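You operate a simulated robot arm through the tools that you are given. There is no shell and no other tool.

The job below is to be done with a simulated robot arm. You get a single attempt, and the scene is never put back.

## Task
Shut the pads carton and stick one blue sticker on its flap.
Fine: use the red dabber and stand it back. Set down upright: red dabber.
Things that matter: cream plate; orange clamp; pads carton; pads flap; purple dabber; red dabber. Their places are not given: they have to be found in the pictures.

The check looks at the end state, three seconds after you hand in, the way a careful person would. Anything else that was tipped, shoved, dropped, spilled or broken makes it a failure.

## Robot
A 6-joint arm with a two-finger parallel gripper, fixed in place. Base frame: the origin is on the floor under the middle of its stand, x ahead of it, y to its left, z up; the work surface is at about z = 840. Units: mm, degrees, N and s.
With the tool pointing down near the work surface it reaches from about 260 to 680 mm from the base axis. Its first joint turns from -66.0 to 66.0 degrees. Payload 2.9 kg.
The tool frame sits at the grasp point between the pads (the TCP): z along the fingers, y along the line on which they close. The tips reach 30 mm beyond it. The gripper opens to 110 mm. The fingers are 20 mm wide and 10 mm thick; the gripper's body (48 by 112 mm) begins 55 mm behind the TCP.
Orientation is that of the tool frame in the base frame, as a unit quaternion [x, y, z, w]. With the fingers straight down and closing along the base's y, the tool's x points along the base's -x, its y along +y and its z along -z.

## Interface
- The arm moves only by the tool jog_arm. Its argument "steps" is text: rows parted by semicolons, each of 7 numbers parted by spaces: the turn, a rotation vector about the base's x, y, z in rad, then the shift along the base's x, y, z in cm, then the closure in counts, from 0 (fully open) to 255 (shut). In form: ax ay az dx dy dz hand; .... A call has 1 to 20 rows; each row shifts and turns the commanded pose from where the row before left it. Rows are played at 5 a second. More than 50 mm and 8.6 degrees between two rows, or a gripper value outside its range, and nothing of the call is played. A pose out of reach is approached as far as the arm can. The call stops where the force on the tool passes 40 N (or 10 N more than at its start, if that is more) or the arm is blocked; 0.2 s more then pass. The fingers move at their own pace (about 108 mm/s each) and stop on an object; they squeeze with about 43 N. The grip force told is the motor's: it shows also when the fingers shut on nothing. Time passes only in rows, and 0.2 s behind the last, so rows that do not move let the fingers close. It gives the time, the measured TCP pose, the force on the tool (base axes), the opening and the grip force at its end, in the units of the frame above (readings bear some noise), with the torque about the TCP (base axes, N m) and any sound that the robot's microphone picked up.
- Cameras (640 x 400 px; columns grow to the right, rows downward): "scene" is fixed at [89.9, 436.6, 1396.6]; the picture's right is [-0.63, -0.77, 0.00], its down [-0.42, 0.34, -0.84] and it looks along [0.65, -0.53, -0.54] (base axes); focal length 335 px, centre (320, 200). "wrist" rides on the gripper at [72, 17, -103] in the tool frame; the picture's right is [-0.23, 0.97, 0.00], its down [-0.76, -0.18, -0.62] and it looks along [-0.61, -0.14, 0.78] (tool axes); focal length 222 px, centre (320, 200).
- capture(camera): a new picture of that camera. The clock stands still meanwhile.
- probe_pixels(camera, pixels): for up to 12 pixels [column, row] of the newest picture of that camera ("zoom" is the newest enlarged one), the place [x, y, z] in the base frame of the surface seen there, good to about 2 mm, but the place of the scene camera against the robot may be out by one fixed shift of up to 18 mm in any direction. The clock stands still meanwhile.
- close_up(camera, box): a new picture of the part [left, top, right, bottom] of that camera's present view, enlarged. The clock stands still meanwhile.
- job_done(): hands the job in; it is judged then, once.

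Leave the gripper open and the arm clear of the work at the hand-in unless told otherwise.

The tools are called by a JSON object that holds its "fn" and its "kwargs". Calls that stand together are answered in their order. jog_arm: Moves the arm, as the interface text tells. Its arguments: {"type":"object","properties":{"steps":{"type":"string"}},"required":["steps"]} The other tools are called the same way: capture (camera) takes a picture; probe_pixels (camera, pixels) gives the place of the surface under pixels of a picture; close_up (camera, box) takes an enlarged picture of a part of a camera's view; job_done () hands the job in.

At the start:

```text
time: 0.0
tool_pos: [390.0, 118.2, 1160.2]
orientation: [0.0, 1.0, 0.0, 0.0]
force: [-0.1, 0.3, 0.0]
torque: [-0.03, 0.0, -0.01]
opening: 110.1
finger_force: 0.0
```

scene: 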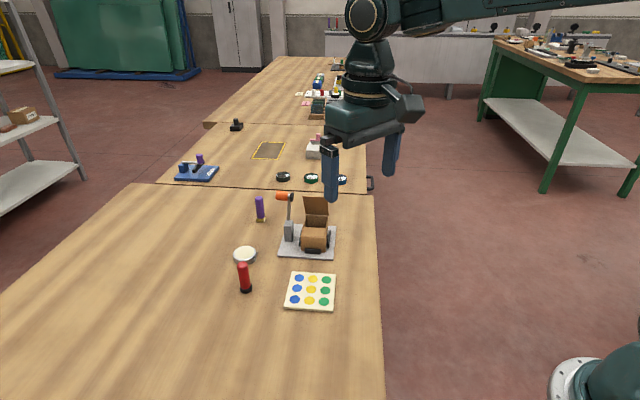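
wrist: 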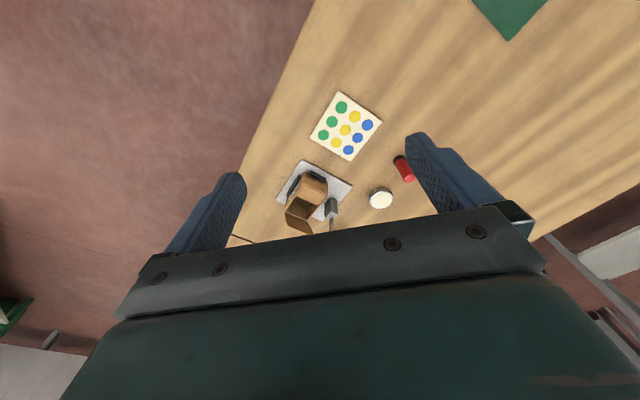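

I see the carton with its open flap near (315,225), the orange-handled clamp at (288,215), the sticker sheet at (311,291), the red dabber at (244,277), a cream disc at (244,254) and the purple dabber at (260,209). I'll take enlarged views of these first.

{"fn": "close_up", "kwargs": {"camera": "scene", "box": [220, 180, 360, 320]}}

{"fn": "close_up", "kwargs": {"camera": "wrist", "box": [240, 80, 440, 250]}}

```text
2.86 times, centred on (290, 250) of scene
```

zoom: 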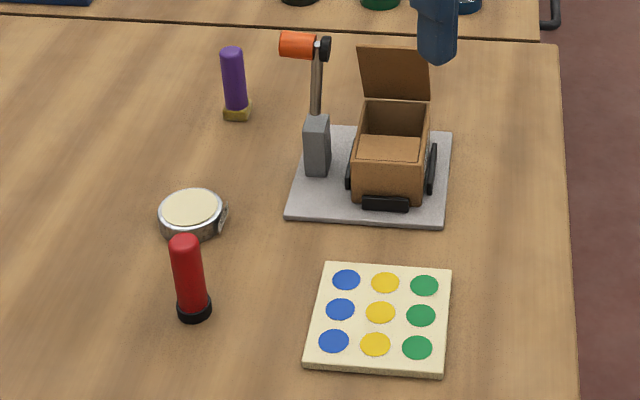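

```text
2.35 times, centred on (340, 165) of wrist
```

zoom: 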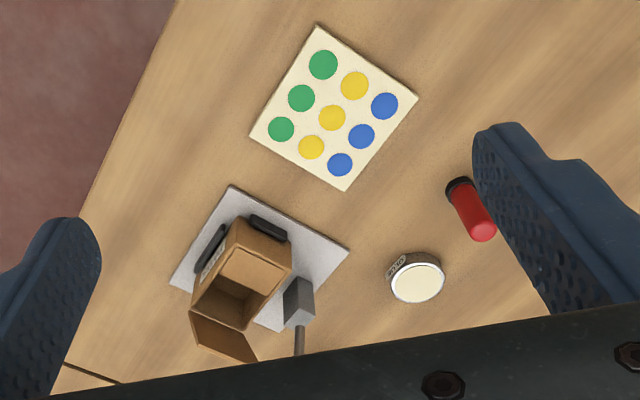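

I'll measure the main features in the wrist enlarged view, since the wrist camera has no unknown shift.

{"fn": "probe_pixels", "kwargs": {"camera": "zoom", "pixels": [[384, 106], [361, 136], [340, 165], [317, 27], [418, 98], [345, 190], [250, 134], [459, 184], [484, 232], [418, 284], [350, 250], [231, 186]]}}

{"fn": "probe_pixels", "kwargs": {"camera": "scene", "pixels": [[244, 265], [245, 291], [244, 252], [299, 278], [297, 288], [295, 299], [317, 197], [315, 215], [314, 235], [283, 197], [289, 225], [260, 199]]}}

```text
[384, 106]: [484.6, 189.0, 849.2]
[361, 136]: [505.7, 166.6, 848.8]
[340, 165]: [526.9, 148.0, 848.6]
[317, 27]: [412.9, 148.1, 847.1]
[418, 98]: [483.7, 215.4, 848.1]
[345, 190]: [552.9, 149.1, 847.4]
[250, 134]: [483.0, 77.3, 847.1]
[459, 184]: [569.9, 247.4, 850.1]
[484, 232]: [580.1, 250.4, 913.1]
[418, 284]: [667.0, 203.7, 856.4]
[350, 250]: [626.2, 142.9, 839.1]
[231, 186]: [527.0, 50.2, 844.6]
```

```text
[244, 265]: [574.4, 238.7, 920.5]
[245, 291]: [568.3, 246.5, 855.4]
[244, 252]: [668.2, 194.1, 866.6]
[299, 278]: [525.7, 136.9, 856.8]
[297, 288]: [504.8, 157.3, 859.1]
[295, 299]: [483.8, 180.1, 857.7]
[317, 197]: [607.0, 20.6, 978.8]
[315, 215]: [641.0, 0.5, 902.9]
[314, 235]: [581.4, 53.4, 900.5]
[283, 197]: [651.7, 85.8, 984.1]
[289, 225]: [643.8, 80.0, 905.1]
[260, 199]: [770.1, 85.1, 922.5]
```

The sheet's blue stickers are found in both cameras, and the scene camera reads about [-1, -9.5, +9] off from the wrist camera. Now I'll zoom in closely on the carton and the clamp.

{"fn": "close_up", "kwargs": {"camera": "scene", "box": [270, 185, 350, 265]}}

{"fn": "close_up", "kwargs": {"camera": "wrist", "box": [270, 150, 370, 240]}}

```text
5.00 times, centred on (310, 225) of scene
```

zoom: 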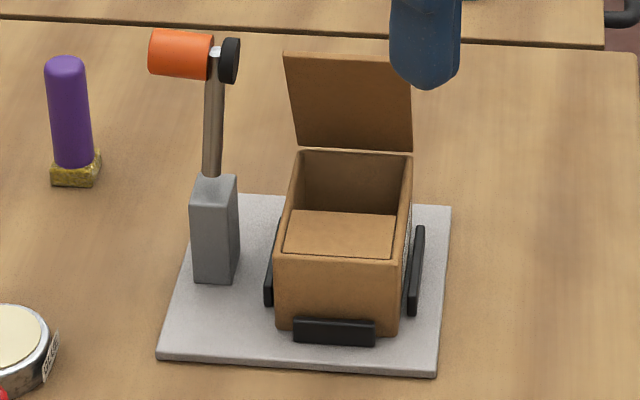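

```text
4.44 times, centred on (320, 195) of wrist
```

zoom: 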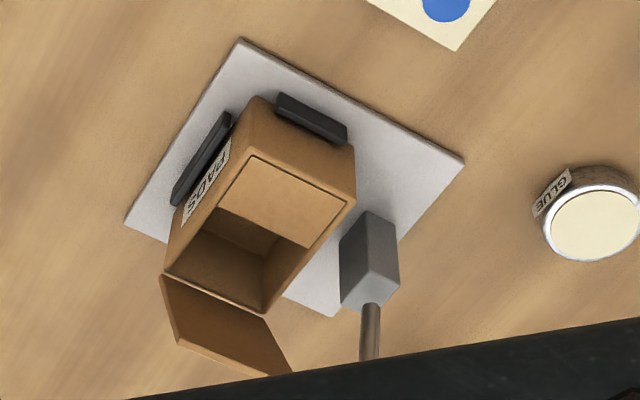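

Wrist zoom shows a carton labelled PADS with its flap hinged at the far end, and a "GLUE" tin at (595,225). I'll measure the carton's corners, the flap and the clamp in this zoom.

{"fn": "probe_pixels", "kwargs": {"camera": "zoom", "pixels": [[259, 100], [352, 150], [354, 195], [250, 157], [167, 272], [266, 312], [290, 372], [178, 340], [290, 200], [241, 40], [462, 158], [128, 224]]}}

{"fn": "probe_pixels", "kwargs": {"camera": "zoom", "pixels": [[368, 212], [398, 232], [345, 240], [370, 305], [370, 350], [310, 110], [200, 165], [595, 225], [225, 290], [240, 345], [230, 235], [200, 185]]}}

{"fn": "close_up", "kwargs": {"camera": "scene", "box": [270, 185, 350, 265]}}

```text
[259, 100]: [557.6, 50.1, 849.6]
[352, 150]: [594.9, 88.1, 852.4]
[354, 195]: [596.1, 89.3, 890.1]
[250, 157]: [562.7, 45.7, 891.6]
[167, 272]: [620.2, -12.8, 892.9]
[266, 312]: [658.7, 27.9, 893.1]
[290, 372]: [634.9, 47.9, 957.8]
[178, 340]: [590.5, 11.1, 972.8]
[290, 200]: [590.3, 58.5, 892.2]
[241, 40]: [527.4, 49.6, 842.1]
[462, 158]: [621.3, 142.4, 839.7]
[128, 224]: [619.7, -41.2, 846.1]
```

```text
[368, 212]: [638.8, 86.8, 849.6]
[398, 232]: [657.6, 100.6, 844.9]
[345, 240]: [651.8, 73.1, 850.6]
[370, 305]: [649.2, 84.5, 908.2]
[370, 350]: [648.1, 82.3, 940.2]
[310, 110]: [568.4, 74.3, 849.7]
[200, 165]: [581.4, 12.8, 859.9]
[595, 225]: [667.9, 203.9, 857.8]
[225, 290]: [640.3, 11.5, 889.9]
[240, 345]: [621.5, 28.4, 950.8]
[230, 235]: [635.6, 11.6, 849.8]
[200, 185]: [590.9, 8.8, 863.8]
```

```text
5.00 times, centred on (310, 225) of scene
```

zoom: 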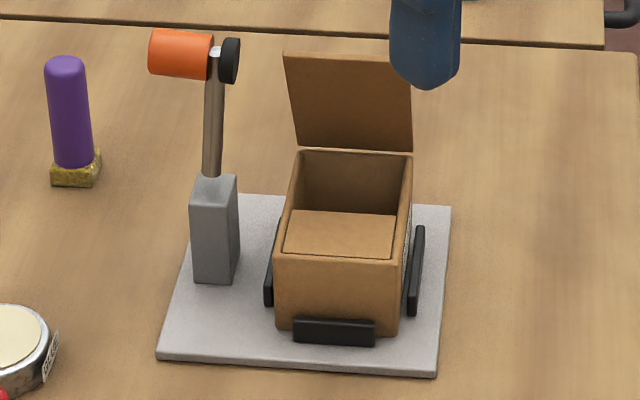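

The carton's top is at z≈892. Its front edge runs from about (559,47) to (597,89) and its hinge edge from (620,-13) to (659,28). The flap leans up to about z 973. The clamp lever stands upright at (650,83). I'll move the gripper to about (450,60,1030), well above everything, for a nearer wrist view.

{"fn": "jog_arm", "kwargs": {"steps": "0 0 0 1.5 -1.45 -3.25 0; 0 0 0 1.5 -1.45 -3.25 0; 0 0 0 1.5 -1.45 -3.25 0; 0 0 0 1.5 -1.45 -3.25 0"}}

{"fn": "capture", "kwargs": {"camera": "wrist"}}

{"fn": "capture", "kwargs": {"camera": "scene"}}

```text
time: 1.0
tool_pos: [451.0, 58.9, 1029.2]
orientation: [0.0, 1.0, 0.001, 0.0]
force: [0.8, -0.4, -0.2]
torque: [-0.01, 0.0, 0.02]
opening: 109.6
finger_force: 0.1
```

```text
taken
```

wrist: 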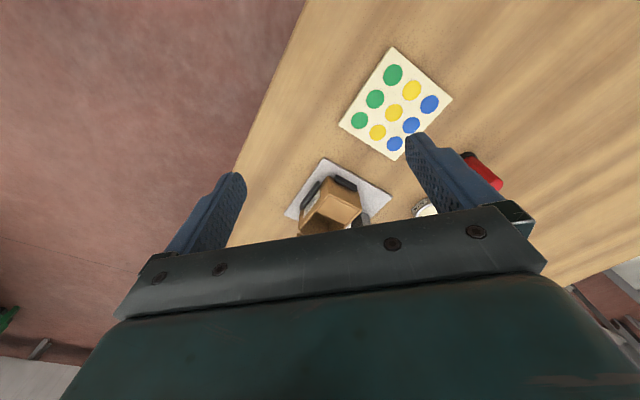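

```text
taken
```

scene: 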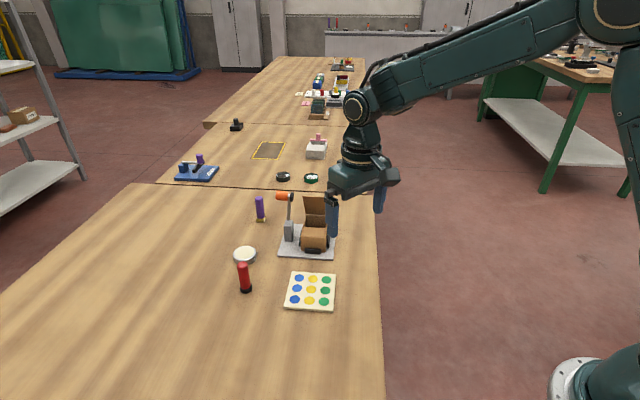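

The gripper body hides the carton from here. I'll lift to z≈1150 and shift slightly so the carton falls in the clear upper part of the wrist picture.

{"fn": "jog_arm", "kwargs": {"steps": "0 0 0 1.5 -0.5 3.5 0; 0 0 0 1.5 -0.5 3.5 0; 0 0 0 1.5 -0.5 3.5 0; 0 0 0 1.5 -0.5 3.5 0"}}

{"fn": "capture", "kwargs": {"camera": "wrist"}}

{"fn": "close_up", "kwargs": {"camera": "scene", "box": [270, 185, 350, 265]}}

```text
time: 2.0
tool_pos: [511.2, 37.9, 1169.0]
orientation: [0.0, 1.0, 0.0, 0.0]
force: [0.7, -0.5, 0.1]
torque: [0.01, -0.02, 0.0]
opening: 109.9
finger_force: 0.1
```

```text
taken
```

wrist: 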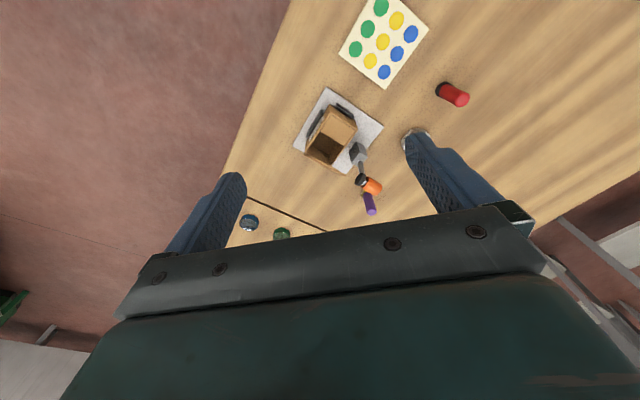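

```text
5.00 times, centred on (310, 225) of scene
```

zoom: 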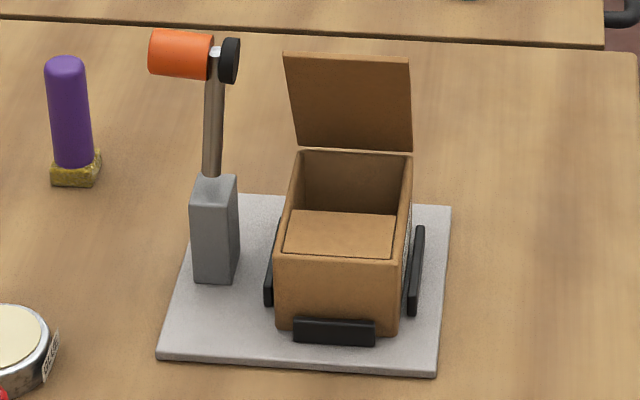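

Now the carton at (330,135), the clamp head at (367,183) and the dabber at (453,95) are all clear. I'll zoom in on the carton and clamp in the wrist view and probe them.

{"fn": "close_up", "kwargs": {"camera": "wrist", "box": [280, 80, 400, 220]}}

{"fn": "probe_pixels", "kwargs": {"camera": "wrist", "pixels": [[363, 178], [368, 184], [375, 188], [361, 181], [360, 165], [356, 150], [462, 99], [440, 89], [450, 94], [384, 72], [397, 53], [411, 34]]}}

```text
2.86 times, centred on (340, 150) of wrist
```

zoom: 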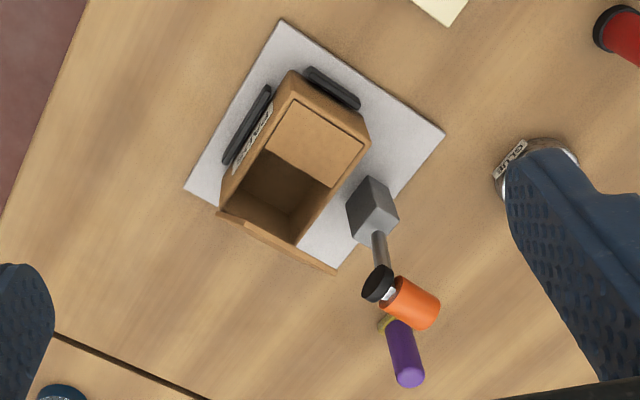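

```text
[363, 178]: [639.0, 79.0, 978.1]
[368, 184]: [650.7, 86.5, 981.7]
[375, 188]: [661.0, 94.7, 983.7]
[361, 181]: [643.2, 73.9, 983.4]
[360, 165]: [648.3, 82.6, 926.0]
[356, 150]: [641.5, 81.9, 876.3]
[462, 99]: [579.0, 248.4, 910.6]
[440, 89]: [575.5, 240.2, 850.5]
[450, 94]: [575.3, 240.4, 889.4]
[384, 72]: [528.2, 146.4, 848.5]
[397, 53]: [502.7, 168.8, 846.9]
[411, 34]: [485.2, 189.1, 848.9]
```

The clamp's black foot faces the carton side at about (640,76,978), with the orange knob pointing away. I'll take a new scene picture and probe the flap face to get its tilt.

{"fn": "capture", "kwargs": {"camera": "scene"}}

{"fn": "probe_pixels", "kwargs": {"camera": "scene", "pixels": [[305, 197], [326, 198], [315, 198], [315, 206], [308, 212], [326, 213], [312, 230], [305, 242], [322, 243], [286, 197], [281, 197], [292, 197]]}}

{"fn": "close_up", "kwargs": {"camera": "wrist", "box": [410, 60, 500, 130]}}

{"fn": "close_up", "kwargs": {"camera": "scene", "box": [220, 240, 270, 300]}}

```text
taken
```

scene: 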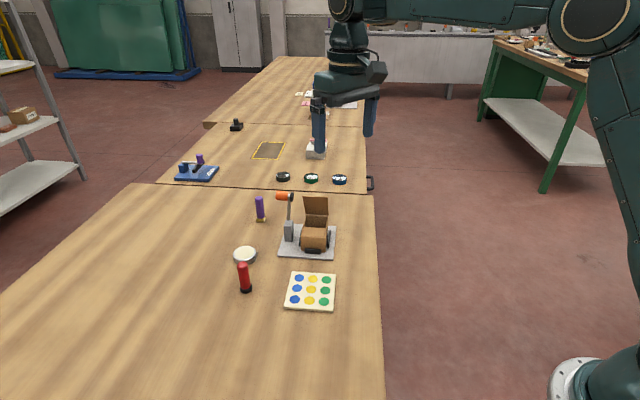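

```text
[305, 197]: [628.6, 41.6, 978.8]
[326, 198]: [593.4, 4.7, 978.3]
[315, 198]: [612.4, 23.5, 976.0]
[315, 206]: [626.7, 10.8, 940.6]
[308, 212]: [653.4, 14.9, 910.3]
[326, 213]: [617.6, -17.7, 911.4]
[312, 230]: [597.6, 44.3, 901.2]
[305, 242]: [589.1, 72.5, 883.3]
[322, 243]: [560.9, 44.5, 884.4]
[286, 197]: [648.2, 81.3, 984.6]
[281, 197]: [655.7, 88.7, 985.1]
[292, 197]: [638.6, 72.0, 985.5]
```

```text
5.71 times, centred on (455, 95) of wrist
```

zoom: 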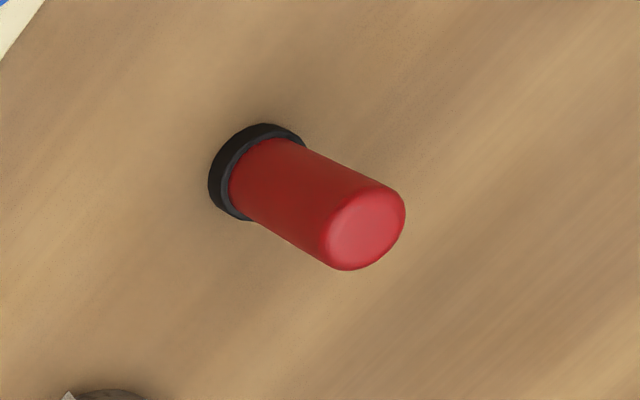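

```text
6.67 times, centred on (245, 270) of scene
```

zoom: 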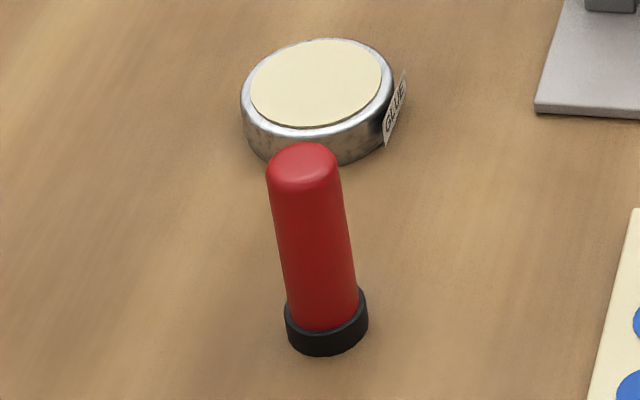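

The flap is open about 60–64° above its closed position, leaning toward the front. The red dabber stands on a wider black foot at about (573,243). I'll shut the fingers, yaw the gripper -45° so its sides line up with the carton, and move to about (645,2,1065), high behind the flap.

{"fn": "jog_arm", "kwargs": {"steps": "0 0 -0.131 2.23 -0.6 -1.73 255; 0 0 -0.131 2.23 -0.6 -1.73 255; 0 0 -0.131 2.23 -0.6 -1.73 255; 0 0 -0.131 2.23 -0.6 -1.73 255; 0 0 -0.131 2.23 -0.6 -1.73 255; 0 0 -0.131 2.23 -0.6 -1.73 255; 0 0 0 0 0 0 255"}}

{"fn": "capture", "kwargs": {"camera": "scene"}}

{"fn": "capture", "kwargs": {"camera": "wrist"}}

```text
time: 3.6
tool_pos: [642.5, 4.4, 1066.0]
orientation: [0.385, 0.923, 0.0, -0.001]
force: [0.0, 0.1, 0.5]
torque: [0.0, -0.02, 0.01]
opening: 0.0
finger_force: 37.4
```

```text
taken
```

scene: 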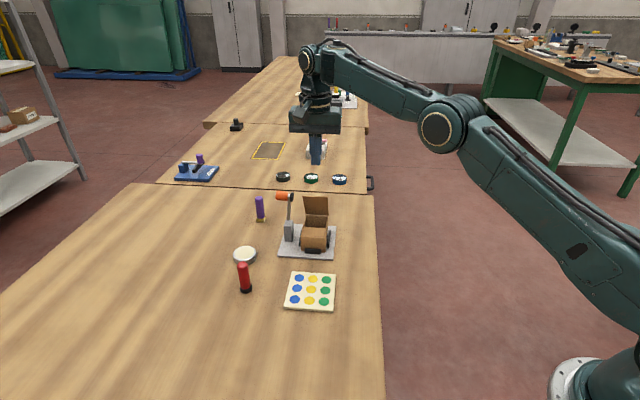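

```text
taken
```

wrist: 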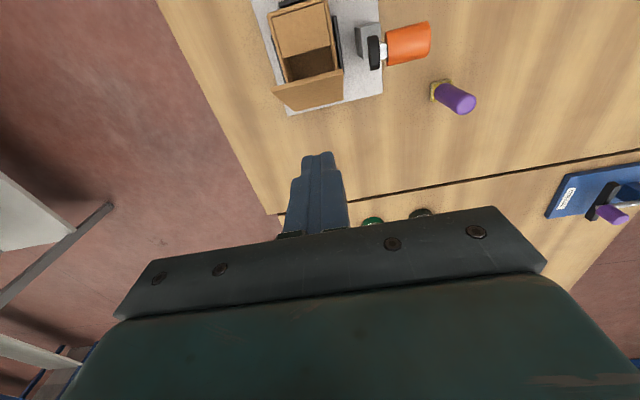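

The flap is seen nearly from above at (308,90), with the finger tips at (318,160) behind it. I'll probe the flap edges and the clamp head here.

{"fn": "close_up", "kwargs": {"camera": "wrist", "box": [240, 0, 460, 130]}}

{"fn": "probe_pixels", "kwargs": {"camera": "wrist", "pixels": [[277, 91], [341, 74], [308, 84], [310, 95], [286, 108], [341, 94], [374, 52], [408, 30], [408, 58], [430, 25], [384, 52], [302, 30]]}}

```text
2.91 times, centred on (350, 65) of wrist
```

zoom: 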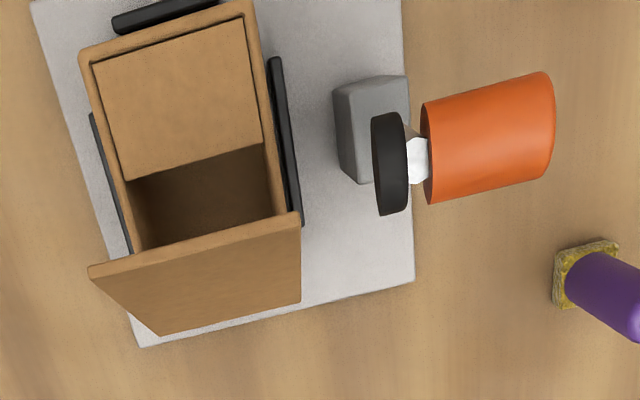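

```text
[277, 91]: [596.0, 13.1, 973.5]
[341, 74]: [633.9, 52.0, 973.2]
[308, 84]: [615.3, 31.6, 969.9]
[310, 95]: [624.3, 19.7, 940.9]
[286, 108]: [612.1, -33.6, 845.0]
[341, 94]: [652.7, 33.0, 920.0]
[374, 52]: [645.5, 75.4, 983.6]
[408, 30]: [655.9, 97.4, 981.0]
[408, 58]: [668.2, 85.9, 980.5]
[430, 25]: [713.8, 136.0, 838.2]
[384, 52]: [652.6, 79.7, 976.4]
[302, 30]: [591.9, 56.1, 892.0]
```

The flap's top edge is at (596,13)–(634,52), z 973, and its hinge is at z≈893. That makes the flap about 87 mm long and 66° open. I'll go straight down behind it until the tips are at z≈948, about 15 mm behind its face.

{"fn": "jog_arm", "kwargs": {"steps": "0 0 0 0 0 -2.93 255; 0 0 0 0 0 -2.93 255; 0 0 0 0 0 -2.93 255; 0 0 0 0 0 0 255"}}

{"fn": "close_up", "kwargs": {"camera": "scene", "box": [260, 150, 360, 265]}}

{"fn": "capture", "kwargs": {"camera": "wrist"}}

```text
time: 4.6
tool_pos: [643.7, 4.0, 977.7]
orientation: [0.384, 0.923, 0.0, 0.001]
force: [-0.8, 0.4, -0.4]
torque: [-0.01, -0.02, 0.0]
opening: 0.0
finger_force: 37.5
```

```text
3.48 times, centred on (310, 208) of scene
```

zoom: 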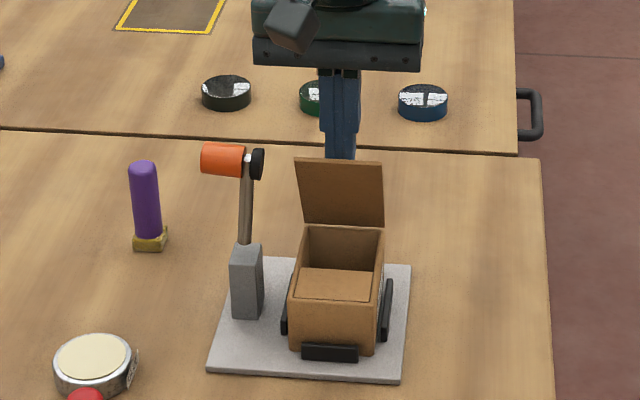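

```text
taken
```

wrist: 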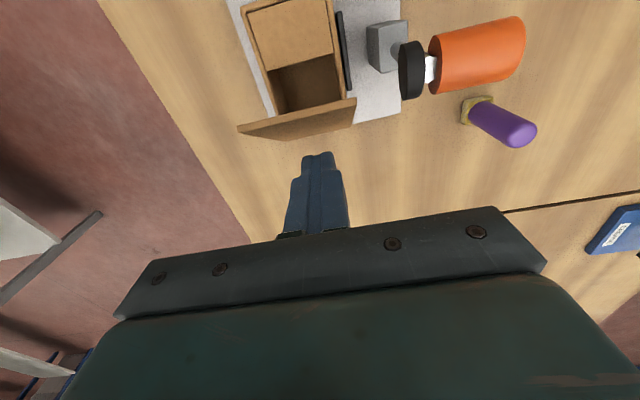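

The tips hang behind the flap and nothing touches. On a straight push, the gripper body's corner would come near the clamp head as it lowers. I'll first shift 15 mm away from the clamp along the flap, then sweep the flap over in an arc, stopping about 20° before closed.

{"fn": "jog_arm", "kwargs": {"steps": "0 0 0 -1.05 -1.06 0 255; 0 0 0 -0.69 0.68 0 255; 0 0 0 -0.69 0.68 0 255; 0 0 0 -0.5 0.49 -0.1 255; 0 0 0 -0.355 0.35 -0.3 255; 0 0 0 -0.32 0.315 -0.35 255; 0 0 0 -0.284 0.28 -0.35 255; 0 0 0 -0.25 0.245 -0.4 255; 0 0 0 -0.213 0.21 -0.4 255; 0 0 0 -0.213 0.21 -0.45 255; 0 0 0 -0.178 0.175 -0.45 255; 0 0 0 -0.142 0.14 -0.5 255"}}

{"fn": "close_up", "kwargs": {"camera": "scene", "box": [260, 150, 360, 265]}}

{"fn": "capture", "kwargs": {"camera": "wrist"}}

```text
time: 7.2
tool_pos: [594.5, 30.7, 945.6]
orientation: [0.384, 0.923, -0.001, -0.001]
force: [-0.3, 0.4, -0.1]
torque: [0.0, 0.04, 0.02]
opening: 0.1
finger_force: 37.9
```

```text
3.48 times, centred on (310, 208) of scene
```

zoom: 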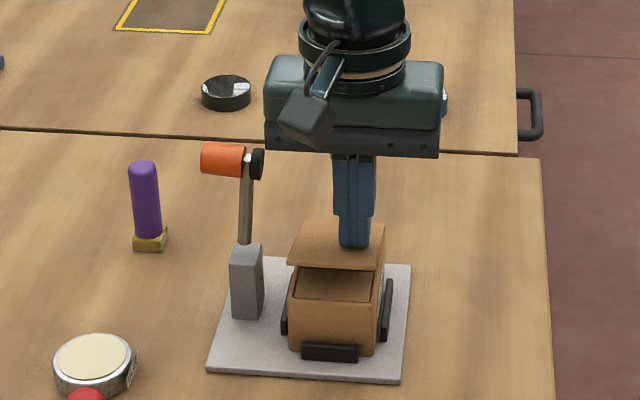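

```text
taken
```

wrist: 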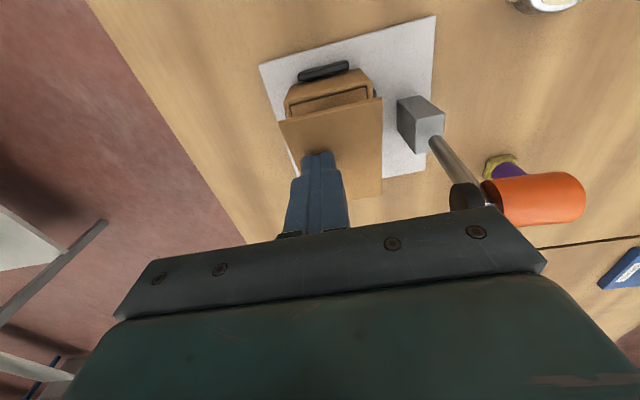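

The flap followed smoothly and is about 20° from shut, with the tip at z≈916 and almost no force. I'll press it the rest of the way in small steps, watching the force.

{"fn": "jog_arm", "kwargs": {"steps": "0 0 0 -0.1 0.1 -0.5 255; 0 0 0 -0.07 0.07 -0.4 255; 0 0 0 -0.07 0.07 -0.4 255; 0 0 0 -0.05 0.05 -0.3 255; 0 0 0 0 0 -0.2 255; 0 0 0 0 0 0 255"}}

{"fn": "close_up", "kwargs": {"camera": "scene", "box": [260, 150, 360, 265]}}

{"fn": "capture", "kwargs": {"camera": "wrist"}}

```text
time: 8.6
tool_pos: [590.8, 32.9, 927.1]
orientation: [0.384, 0.923, 0.0, 0.0]
force: [-1.0, -0.2, 0.5]
torque: [-0.02, 0.01, -0.04]
opening: 0.0
finger_force: 37.6
```

```text
3.48 times, centred on (310, 208) of scene
```

zoom: 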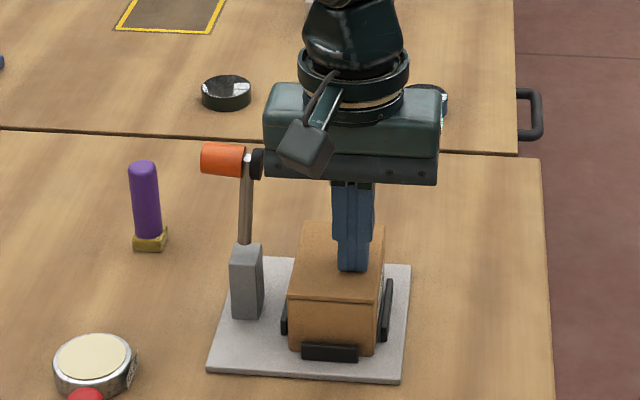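

```text
taken
```

wrist: 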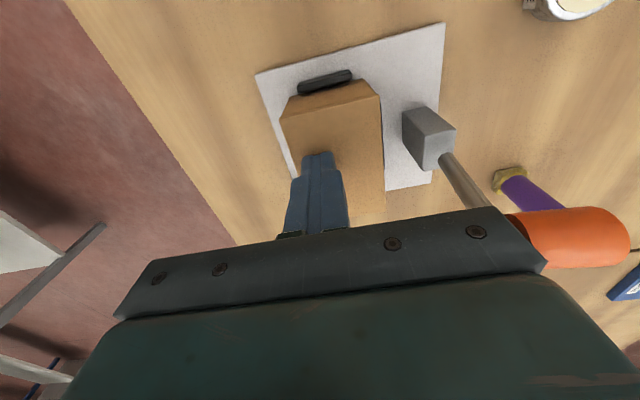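

The flap is nearly flat under the tip at z≈897. I'll zoom in on the front edge to see any remaining gap.

{"fn": "close_up", "kwargs": {"camera": "scene", "box": [290, 205, 345, 265]}}

{"fn": "probe_pixels", "kwargs": {"camera": "wrist", "pixels": [[300, 115], [365, 100], [330, 120], [360, 150], [370, 200], [345, 90], [345, 75], [428, 138], [455, 170], [520, 225], [560, 235], [285, 115]]}}

```text
6.67 times, centred on (318, 235) of scene
```

zoom: 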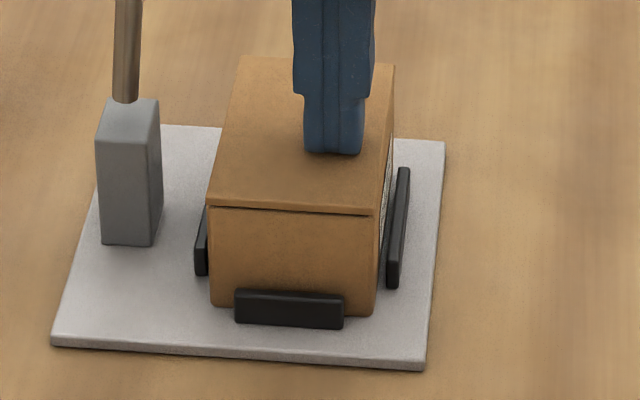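

```text
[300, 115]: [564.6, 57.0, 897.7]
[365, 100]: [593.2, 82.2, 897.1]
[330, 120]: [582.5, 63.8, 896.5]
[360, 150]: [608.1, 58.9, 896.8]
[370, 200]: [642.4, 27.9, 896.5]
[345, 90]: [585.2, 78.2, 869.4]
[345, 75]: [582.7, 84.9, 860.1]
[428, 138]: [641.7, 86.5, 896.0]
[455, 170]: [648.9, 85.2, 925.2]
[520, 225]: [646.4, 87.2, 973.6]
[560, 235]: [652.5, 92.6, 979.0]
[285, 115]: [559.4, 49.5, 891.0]
```

The flap is flat at z≈896.7, with only a thin line at the front edge. I'll press about 1.5 mm more, then lift slowly by 20 mm to see whether it stays shut.

{"fn": "jog_arm", "kwargs": {"steps": "0 0 0 0 0 -0.1 255; 0 0 0 0 0 -0.1 255; 0 0 0 0 0 0 255"}}

{"fn": "jog_arm", "kwargs": {"steps": "0 0 0 0 0 0.4 255; 0 0 0 0 0 0.4 255; 0 0 0 0 0 0.6 255; 0 0 0 0 0 0.8 255; 0 0 0 0 0 0 255"}}

{"fn": "close_up", "kwargs": {"camera": "scene", "box": [260, 150, 360, 265]}}

{"fn": "capture", "kwargs": {"camera": "wrist"}}

```text
time: 9.4
tool_pos: [590.7, 34.4, 926.5]
orientation: [0.383, 0.924, 0.001, 0.0]
force: [-1.7, 0.5, 7.0]
torque: [-0.01, 0.04, 0.03]
opening: 0.0
finger_force: 37.7
```

```text
time: 10.6
tool_pos: [591.9, 33.3, 947.9]
orientation: [0.383, 0.924, 0.0, 0.0]
force: [0.4, 0.1, -0.9]
torque: [-0.02, -0.02, -0.03]
opening: 0.0
finger_force: 37.6
```

```text
3.48 times, centred on (310, 208) of scene
```

zoom: 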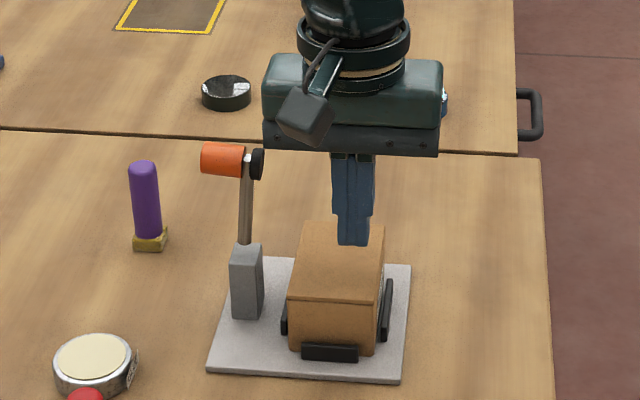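

```text
taken
```

wrist: 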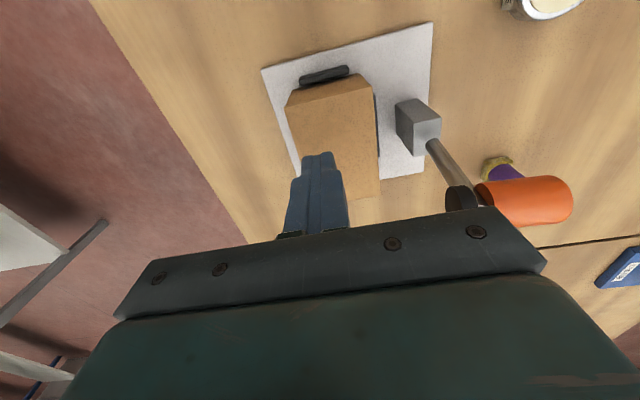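

It stays down with the tip 20 mm above it. I'll rise further and pause a second or so to see whether the flap creeps open.

{"fn": "jog_arm", "kwargs": {"steps": "0 0 0 0 0 2 255; 0 0 0 0 0 3 255; 0 0 0 0 0 3 255; 0 0 0 0 0 3 255; 0 0 0 0 0 0 255; 0 0 0 0 0 0 255; 0 0 0 0 0 0 255; 0 0 0 0 0 0 255; 0 0 0 0 0 0 255; 0 0 0 0 0 0 255"}}

{"fn": "close_up", "kwargs": {"camera": "scene", "box": [270, 185, 350, 265]}}

{"fn": "capture", "kwargs": {"camera": "wrist"}}

```text
time: 12.8
tool_pos: [592.7, 33.2, 1056.3]
orientation: [0.384, 0.923, 0.001, 0.0]
force: [0.1, -0.6, -0.3]
torque: [0.01, 0.0, -0.01]
opening: 0.0
finger_force: 37.9
```

```text
5.00 times, centred on (310, 225) of scene
```

zoom: 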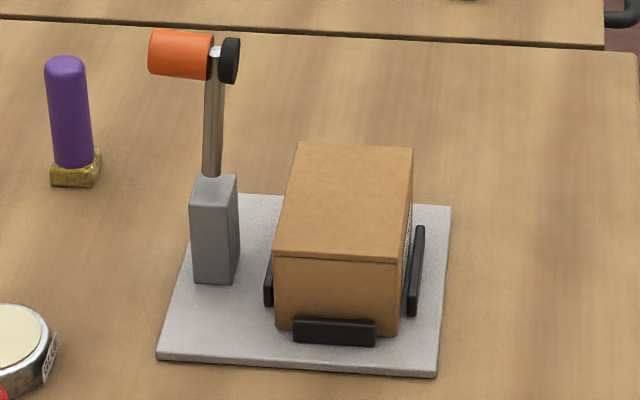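

```text
taken
```

wrist: 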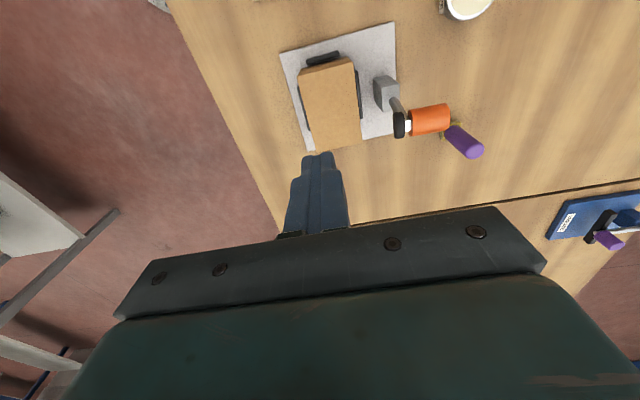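

The flap stays fully shut by itself at z≈897, so the clamp isn't needed to hold it and I'll leave it alone. Next is the red dabber, whose axis I estimate at (578,247). I'll move over it at z≈1056, which clears the clamp, and open the fingers partway.

{"fn": "jog_arm", "kwargs": {"steps": "0 0 0 -0.3 4.28 0 255; 0 0 0 -0.3 4.28 0 255; 0 0 0 -0.3 4.28 0 200; 0 0 0 -0.3 4.28 0 110; 0 0 0 -0.3 4.28 0 110; 0 0 0 0 0 0 110; 0 0 0 0 0 0 110"}}

{"fn": "capture", "kwargs": {"camera": "wrist"}}

{"fn": "capture", "kwargs": {"camera": "scene"}}

```text
time: 14.4
tool_pos: [579.9, 247.7, 1058.0]
orientation: [0.384, 0.923, 0.0, 0.0]
force: [0.4, -0.7, -0.1]
torque: [0.0, 0.01, -0.01]
opening: 62.6
finger_force: 0.0
```

```text
taken
```

wrist: 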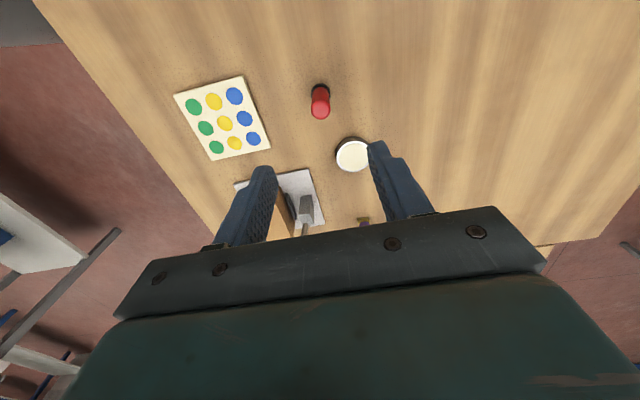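

```text
taken
```

scene: 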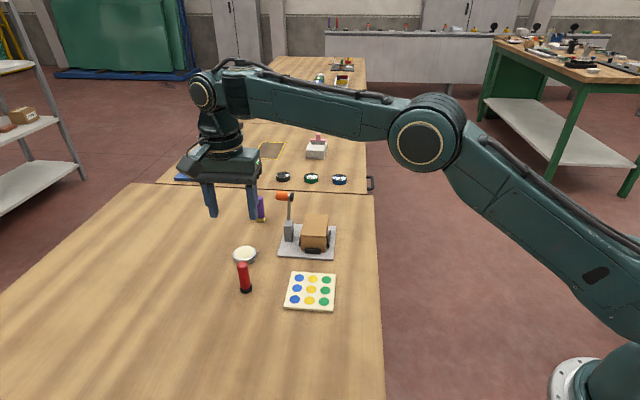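

The dabber is at (320,100) in the wrist picture, between the finger lines. I'll zoom in on it and probe its top and its foot.

{"fn": "close_up", "kwargs": {"camera": "wrist", "box": [290, 70, 350, 130]}}

{"fn": "probe_pixels", "kwargs": {"camera": "wrist", "pixels": [[321, 112], [321, 108], [314, 111], [328, 110], [320, 117], [320, 86], [313, 90], [327, 89], [321, 100], [321, 95]]}}

```text
6.67 times, centred on (320, 100) of wrist
```

zoom: 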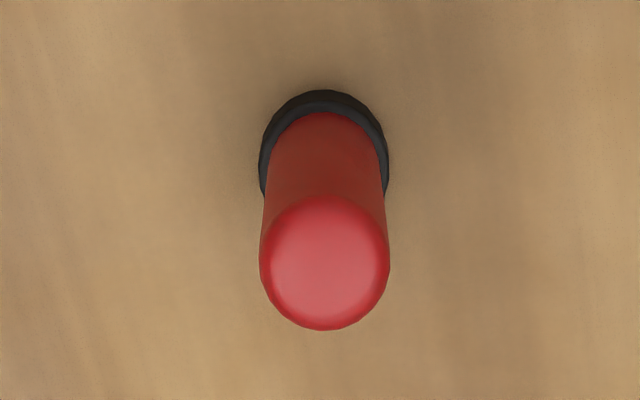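

```text
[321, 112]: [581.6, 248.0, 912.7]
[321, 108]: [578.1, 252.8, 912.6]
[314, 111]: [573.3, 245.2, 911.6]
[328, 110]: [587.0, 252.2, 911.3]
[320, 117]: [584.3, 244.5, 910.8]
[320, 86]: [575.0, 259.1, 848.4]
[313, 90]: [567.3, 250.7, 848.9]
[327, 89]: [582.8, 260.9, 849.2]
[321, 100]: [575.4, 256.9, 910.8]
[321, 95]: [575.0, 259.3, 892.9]
```

The dabber's axis works out at about (580,249), with the handle about 21 mm across and its top at z≈913. I'm within 1–2 mm of that. I'll nudge 1 mm in y and descend to TCP z≈897, which puts the tips at about 867, above the black foot.

{"fn": "jog_arm", "kwargs": {"steps": "0 0 0 0 0.1 -3.5 110; 0 0 0 0 0 -3.5 110; 0 0 0 0 0 -3.5 110; 0 0 0 0 0 -3.0 110; 0 0 0 0 0 -1.5 110; 0 0 0 0 0 -1.1 110; 0 0 0 0 0 0 110"}}

{"fn": "capture", "kwargs": {"camera": "wrist"}}

{"fn": "close_up", "kwargs": {"camera": "scene", "box": [200, 190, 300, 310]}}

```text
time: 16.0
tool_pos: [577.8, 248.0, 896.6]
orientation: [0.384, 0.924, 0.001, 0.0]
force: [0.4, 1.0, 1.2]
torque: [0.01, 0.02, -0.01]
opening: 62.7
finger_force: 0.1
```

```text
taken
```

wrist: 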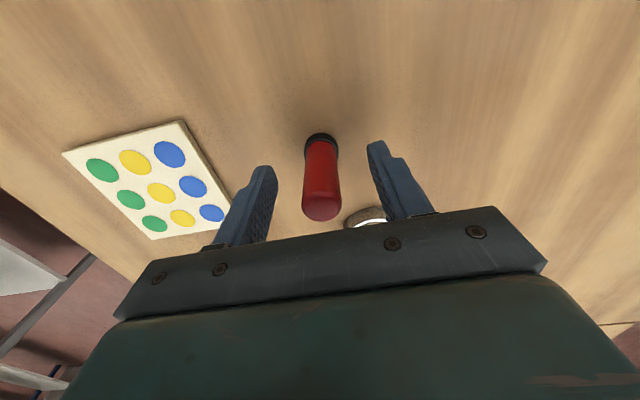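

```text
3.33 times, centred on (250, 250) of scene
```

zoom: 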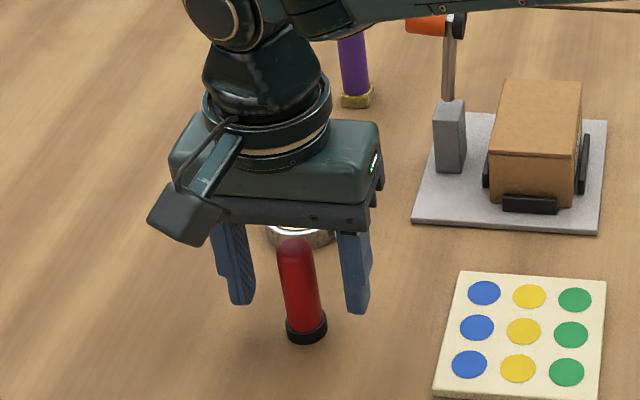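

The dabber stands centred between the fingers at column 321, its top at row 208 and its foot at row 146, as expected for a centred grasp. I'll shut the fingers on the handle.

{"fn": "jog_arm", "kwargs": {"steps": "0 0 0 0 0 0 150; 0 0 0 0 0 0 180; 0 0 0 0 0 0 255; 0 0 0 0 0 0 255; 0 0 0 0 0 0 255"}}

{"fn": "capture", "kwargs": {"camera": "wrist"}}

```text
time: 17.2
tool_pos: [578.9, 249.4, 896.4]
orientation: [0.383, 0.924, 0.001, 0.0]
force: [-1.5, -0.4, 0.8]
torque: [-0.07, 0.02, -0.03]
opening: 20.5
finger_force: 43.6
```

```text
taken
```

wrist: 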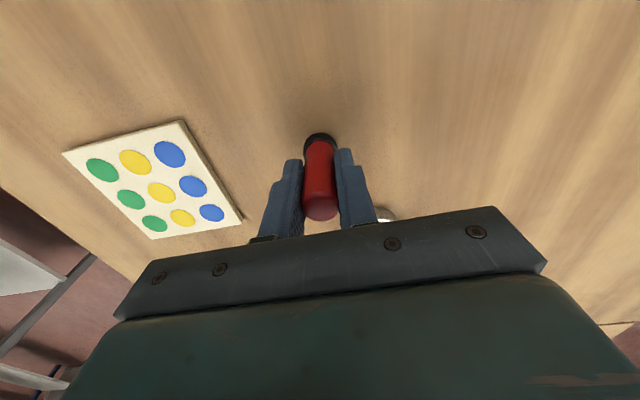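

The fingers hold the handle at a 20.5 mm opening with 43.6 N. Before lifting, I'll probe the blue stickers in this near view to fix their exact centres.

{"fn": "probe_pixels", "kwargs": {"camera": "wrist", "pixels": [[170, 154], [193, 187], [212, 213], [156, 147], [184, 161], [179, 121], [63, 153], [242, 221]]}}

{"fn": "close_up", "kwargs": {"camera": "wrist", "box": [140, 120, 260, 240]}}

```text
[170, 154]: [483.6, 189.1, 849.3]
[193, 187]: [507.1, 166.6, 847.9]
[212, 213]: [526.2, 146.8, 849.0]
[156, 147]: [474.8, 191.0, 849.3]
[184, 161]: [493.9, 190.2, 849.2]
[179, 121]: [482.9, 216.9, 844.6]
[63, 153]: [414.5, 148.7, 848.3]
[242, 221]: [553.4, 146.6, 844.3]
```

```text
3.33 times, centred on (200, 180) of wrist
```

zoom: 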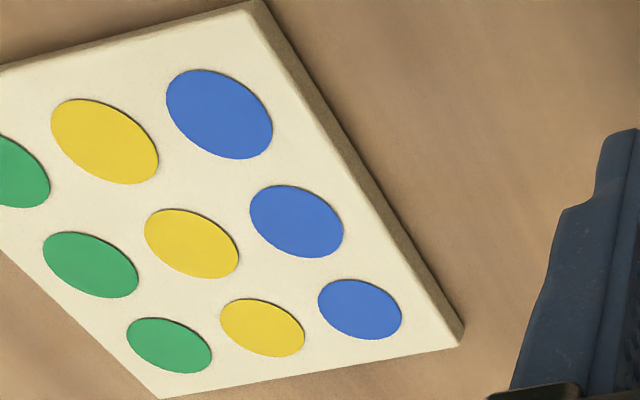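

The three blue stickers are at (484,189), (507,167) and (526,147), z≈849. I'll use the corner one at (484,189). I'll lift the dabber straight up 80 mm first and check how it sits in the grip.

{"fn": "jog_arm", "kwargs": {"steps": "0 0 0 0 0 1 255; 0 0 0 0 0 2 255; 0 0 0 0 0 2.5 255; 0 0 0 0 0 2.5 255; 0 0 0 0 0 0 255"}}

{"fn": "close_up", "kwargs": {"camera": "wrist", "box": [260, 110, 380, 230]}}

{"fn": "close_up", "kwargs": {"camera": "scene", "box": [180, 170, 300, 310]}}

```text
time: 18.4
tool_pos: [579.0, 246.4, 976.5]
orientation: [0.383, 0.924, 0.0, 0.0]
force: [0.5, 0.3, 0.4]
torque: [0.01, -0.01, 0.01]
opening: 20.4
finger_force: 43.4
```

```text
3.33 times, centred on (320, 170) of wrist
```

zoom: 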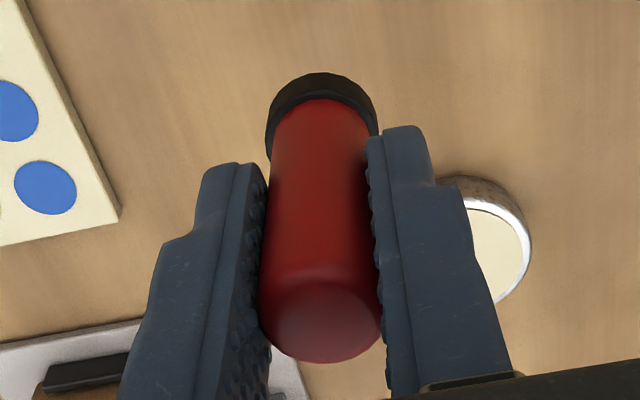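

```text
2.86 times, centred on (240, 240) of scene
```

zoom: 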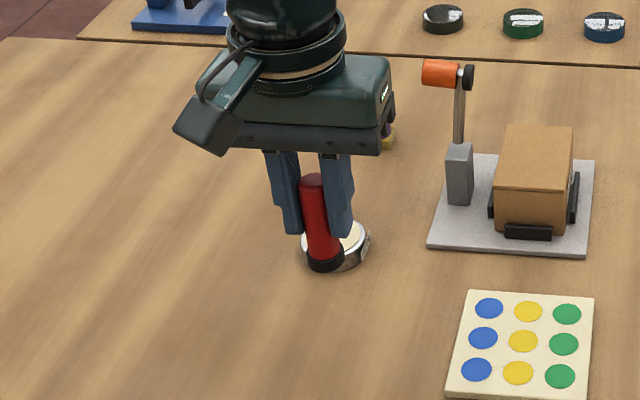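

The dabber hangs upright and firm, its foot about 56 mm below the TCP. I'll carry it over the corner blue sticker at (484.5,189) at the same height, then lower to a few millimetres above the sheet.

{"fn": "jog_arm", "kwargs": {"steps": "0 0 0 -2.31 -1.5 0 255; 0 0 0 -2.31 -1.5 0 255; 0 0 0 -2.31 -1.5 0 255; 0 0 0 -2.31 -1.5 0 255; 0 0 0 0 0 -2 255; 0 0 0 0 0 -2 255; 0 0 0 0 0 -1.5 255; 0 0 0 0 0 0 255"}}

{"fn": "capture", "kwargs": {"camera": "wrist"}}

{"fn": "close_up", "kwargs": {"camera": "scene", "box": [240, 200, 360, 330]}}

```text
time: 20.2
tool_pos: [486.0, 188.5, 921.7]
orientation: [0.384, 0.923, -0.001, 0.0]
force: [-0.6, 0.4, -0.5]
torque: [0.0, 0.0, -0.01]
opening: 20.4
finger_force: 43.0
```

```text
taken
```

wrist: 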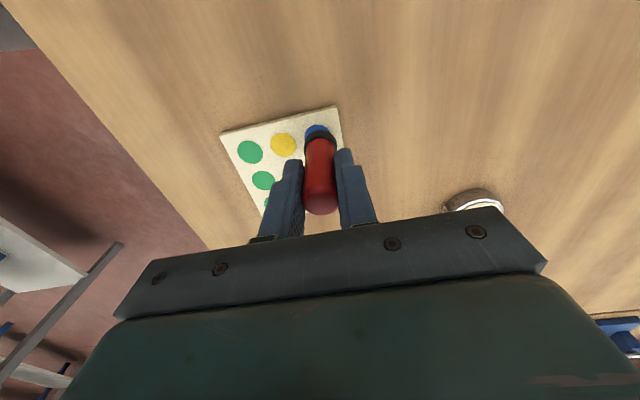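

```text
3.08 times, centred on (300, 265) of scene
```

zoom: 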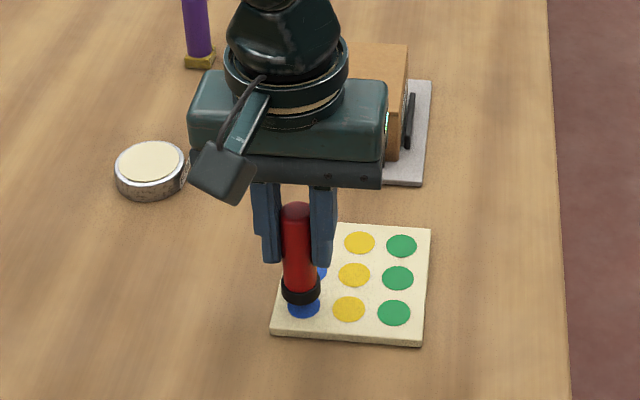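

The foot is about 16 mm above the sheet and the blue sticker shows just past it at (317,130). I'll zoom in to check it is centred before pressing.

{"fn": "close_up", "kwargs": {"camera": "wrist", "box": [280, 100, 360, 180]}}

{"fn": "close_up", "kwargs": {"camera": "scene", "box": [280, 270, 330, 310]}}

```text
5.00 times, centred on (320, 140) of wrist
```

zoom: 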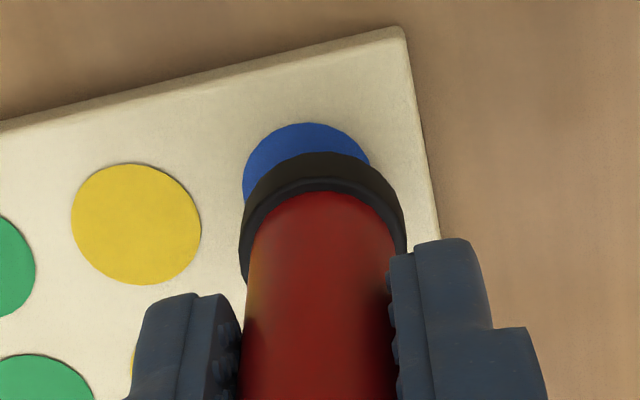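

```text
10.00 times, centred on (305, 290) of scene
```

zoom: 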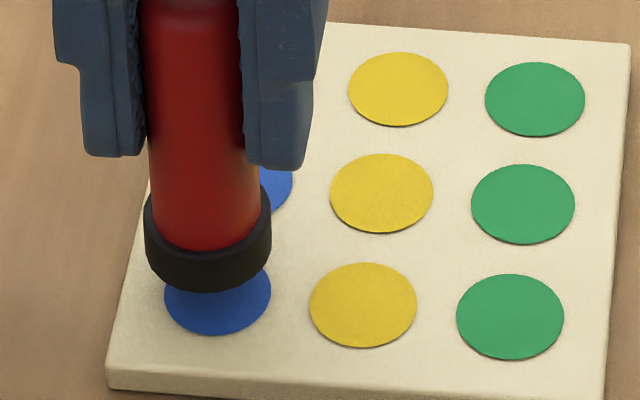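

Both views show the sticker about 2 mm toward the yellow side of the dabber's axis. I'll shift (-1.4,-1.4) mm and lower gently in small steps until I feel contact.

{"fn": "jog_arm", "kwargs": {"steps": "0 0 0 -0.14 -0.14 0 255; 0 0 0 0 0 -0.7 255; 0 0 0 0 0 -0.4 255; 0 0 0 0 0 -0.2 255; 0 0 0 0 0 0 255"}}

{"fn": "close_up", "kwargs": {"camera": "scene", "box": [280, 270, 330, 310]}}

{"fn": "close_up", "kwargs": {"camera": "wrist", "box": [280, 100, 360, 180]}}

```text
time: 21.4
tool_pos: [484.9, 188.4, 910.1]
orientation: [0.383, 0.924, 0.0, 0.001]
force: [-3.2, 0.2, 18.7]
torque: [0.22, -0.04, 0.0]
opening: 20.7
finger_force: 43.0
```

```text
10.00 times, centred on (305, 290) of scene
```

zoom: 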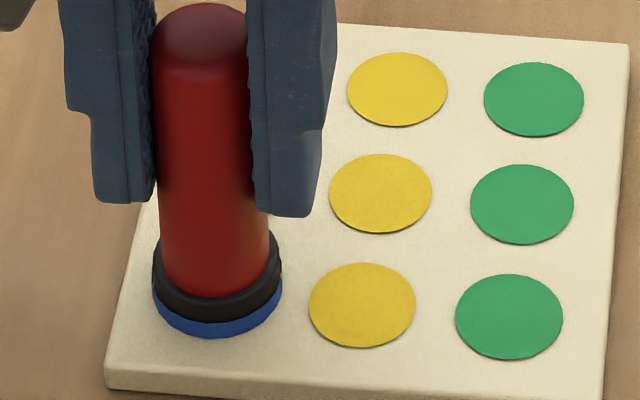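

```text
5.00 times, centred on (320, 140) of wrist
```

zoom: 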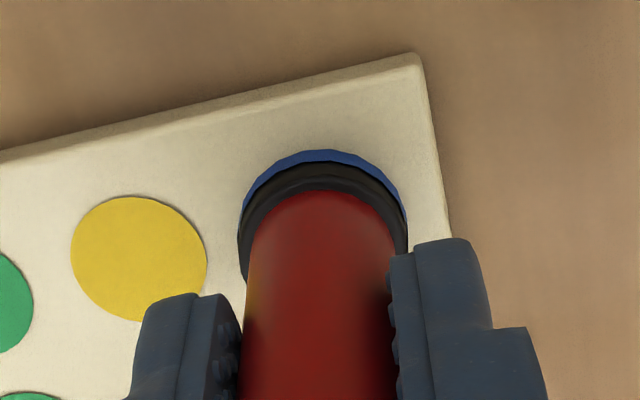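

The foot touched at TCP z≈910 with 18.7 N, and the blue disc sits right under it. I'll lift straight up and look underneath and at the sheet.

{"fn": "jog_arm", "kwargs": {"steps": "0 0 0 0 0 0.3 255; 0 0 0 0 0 0.7 255; 0 0 0 0 0 1.5 255; 0 0 0 0 0 2.5 255; 0 0 0 0 0 2.5 255; 0 0 0 0 0 0 255"}}

{"fn": "close_up", "kwargs": {"camera": "scene", "box": [260, 220, 350, 310]}}

{"fn": "close_up", "kwargs": {"camera": "wrist", "box": [200, 60, 400, 230]}}

```text
time: 22.8
tool_pos: [483.8, 186.6, 982.8]
orientation: [0.384, 0.923, 0.0, -0.001]
force: [1.0, 0.9, -0.3]
torque: [-0.02, -0.03, -0.01]
opening: 20.6
finger_force: 42.6
```

```text
4.44 times, centred on (305, 265) of scene
```

zoom: 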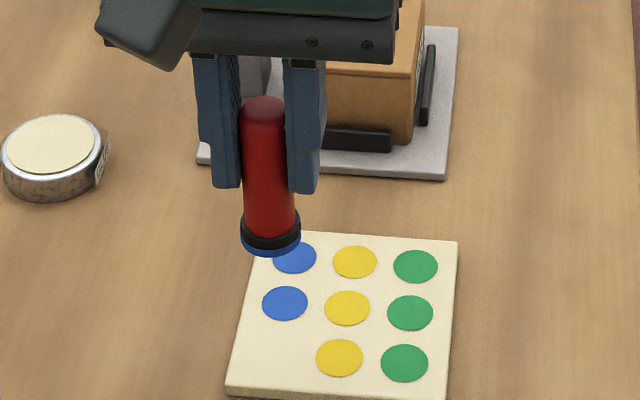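

```text
2.35 times, centred on (300, 145) of wrist
```

zoom: 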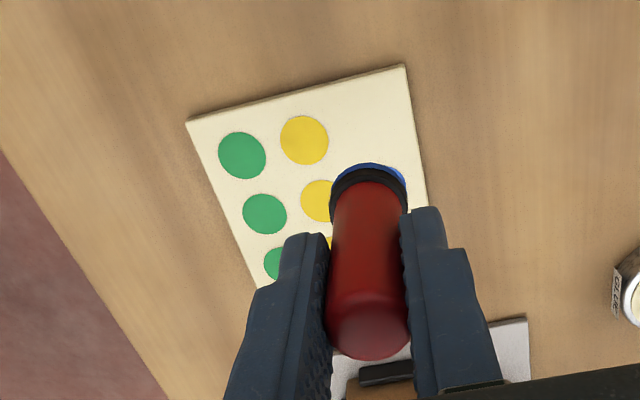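

The sheet now shows an empty spot with only two blues left, and the blue sticker is on the dabber's foot. I'll carry it over the middle of the flap at about (609,38), staying high enough to clear the clamp.

{"fn": "jog_arm", "kwargs": {"steps": "0 0 0 1.5 -1.8 0.5 255; 0 0 0 2.5 -3.0 0.5 255; 0 0 0 2.8 -3.3 0 255; 0 0 0 2.8 -3.3 0 255; 0 0 0 2.0 -2.4 0 255; 0 0 0 0.97 -1.18 0 255; 0 0 0 0 0 0 255"}}

{"fn": "capture", "kwargs": {"camera": "wrist"}}

{"fn": "close_up", "kwargs": {"camera": "scene", "box": [260, 170, 360, 265]}}

```text
time: 24.4
tool_pos: [609.9, 37.2, 993.3]
orientation: [0.383, 0.924, 0.0, 0.0]
force: [0.3, -1.2, -0.2]
torque: [-0.02, 0.0, 0.01]
opening: 20.4
finger_force: 43.0
```

```text
taken
```

wrist: 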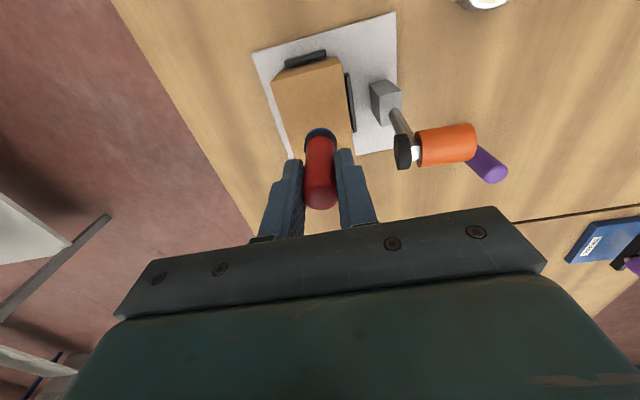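

```text
4.21 times, centred on (310, 218) of scene
```

zoom: 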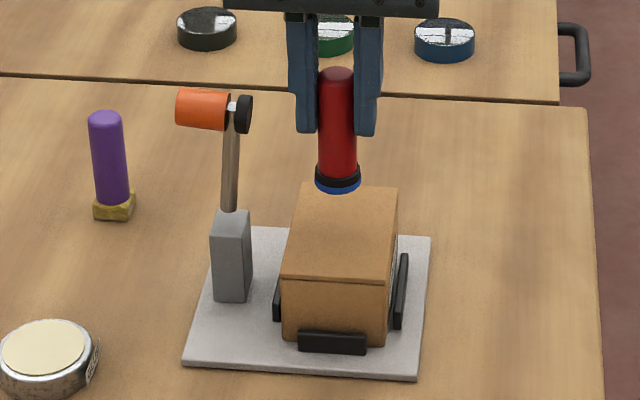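

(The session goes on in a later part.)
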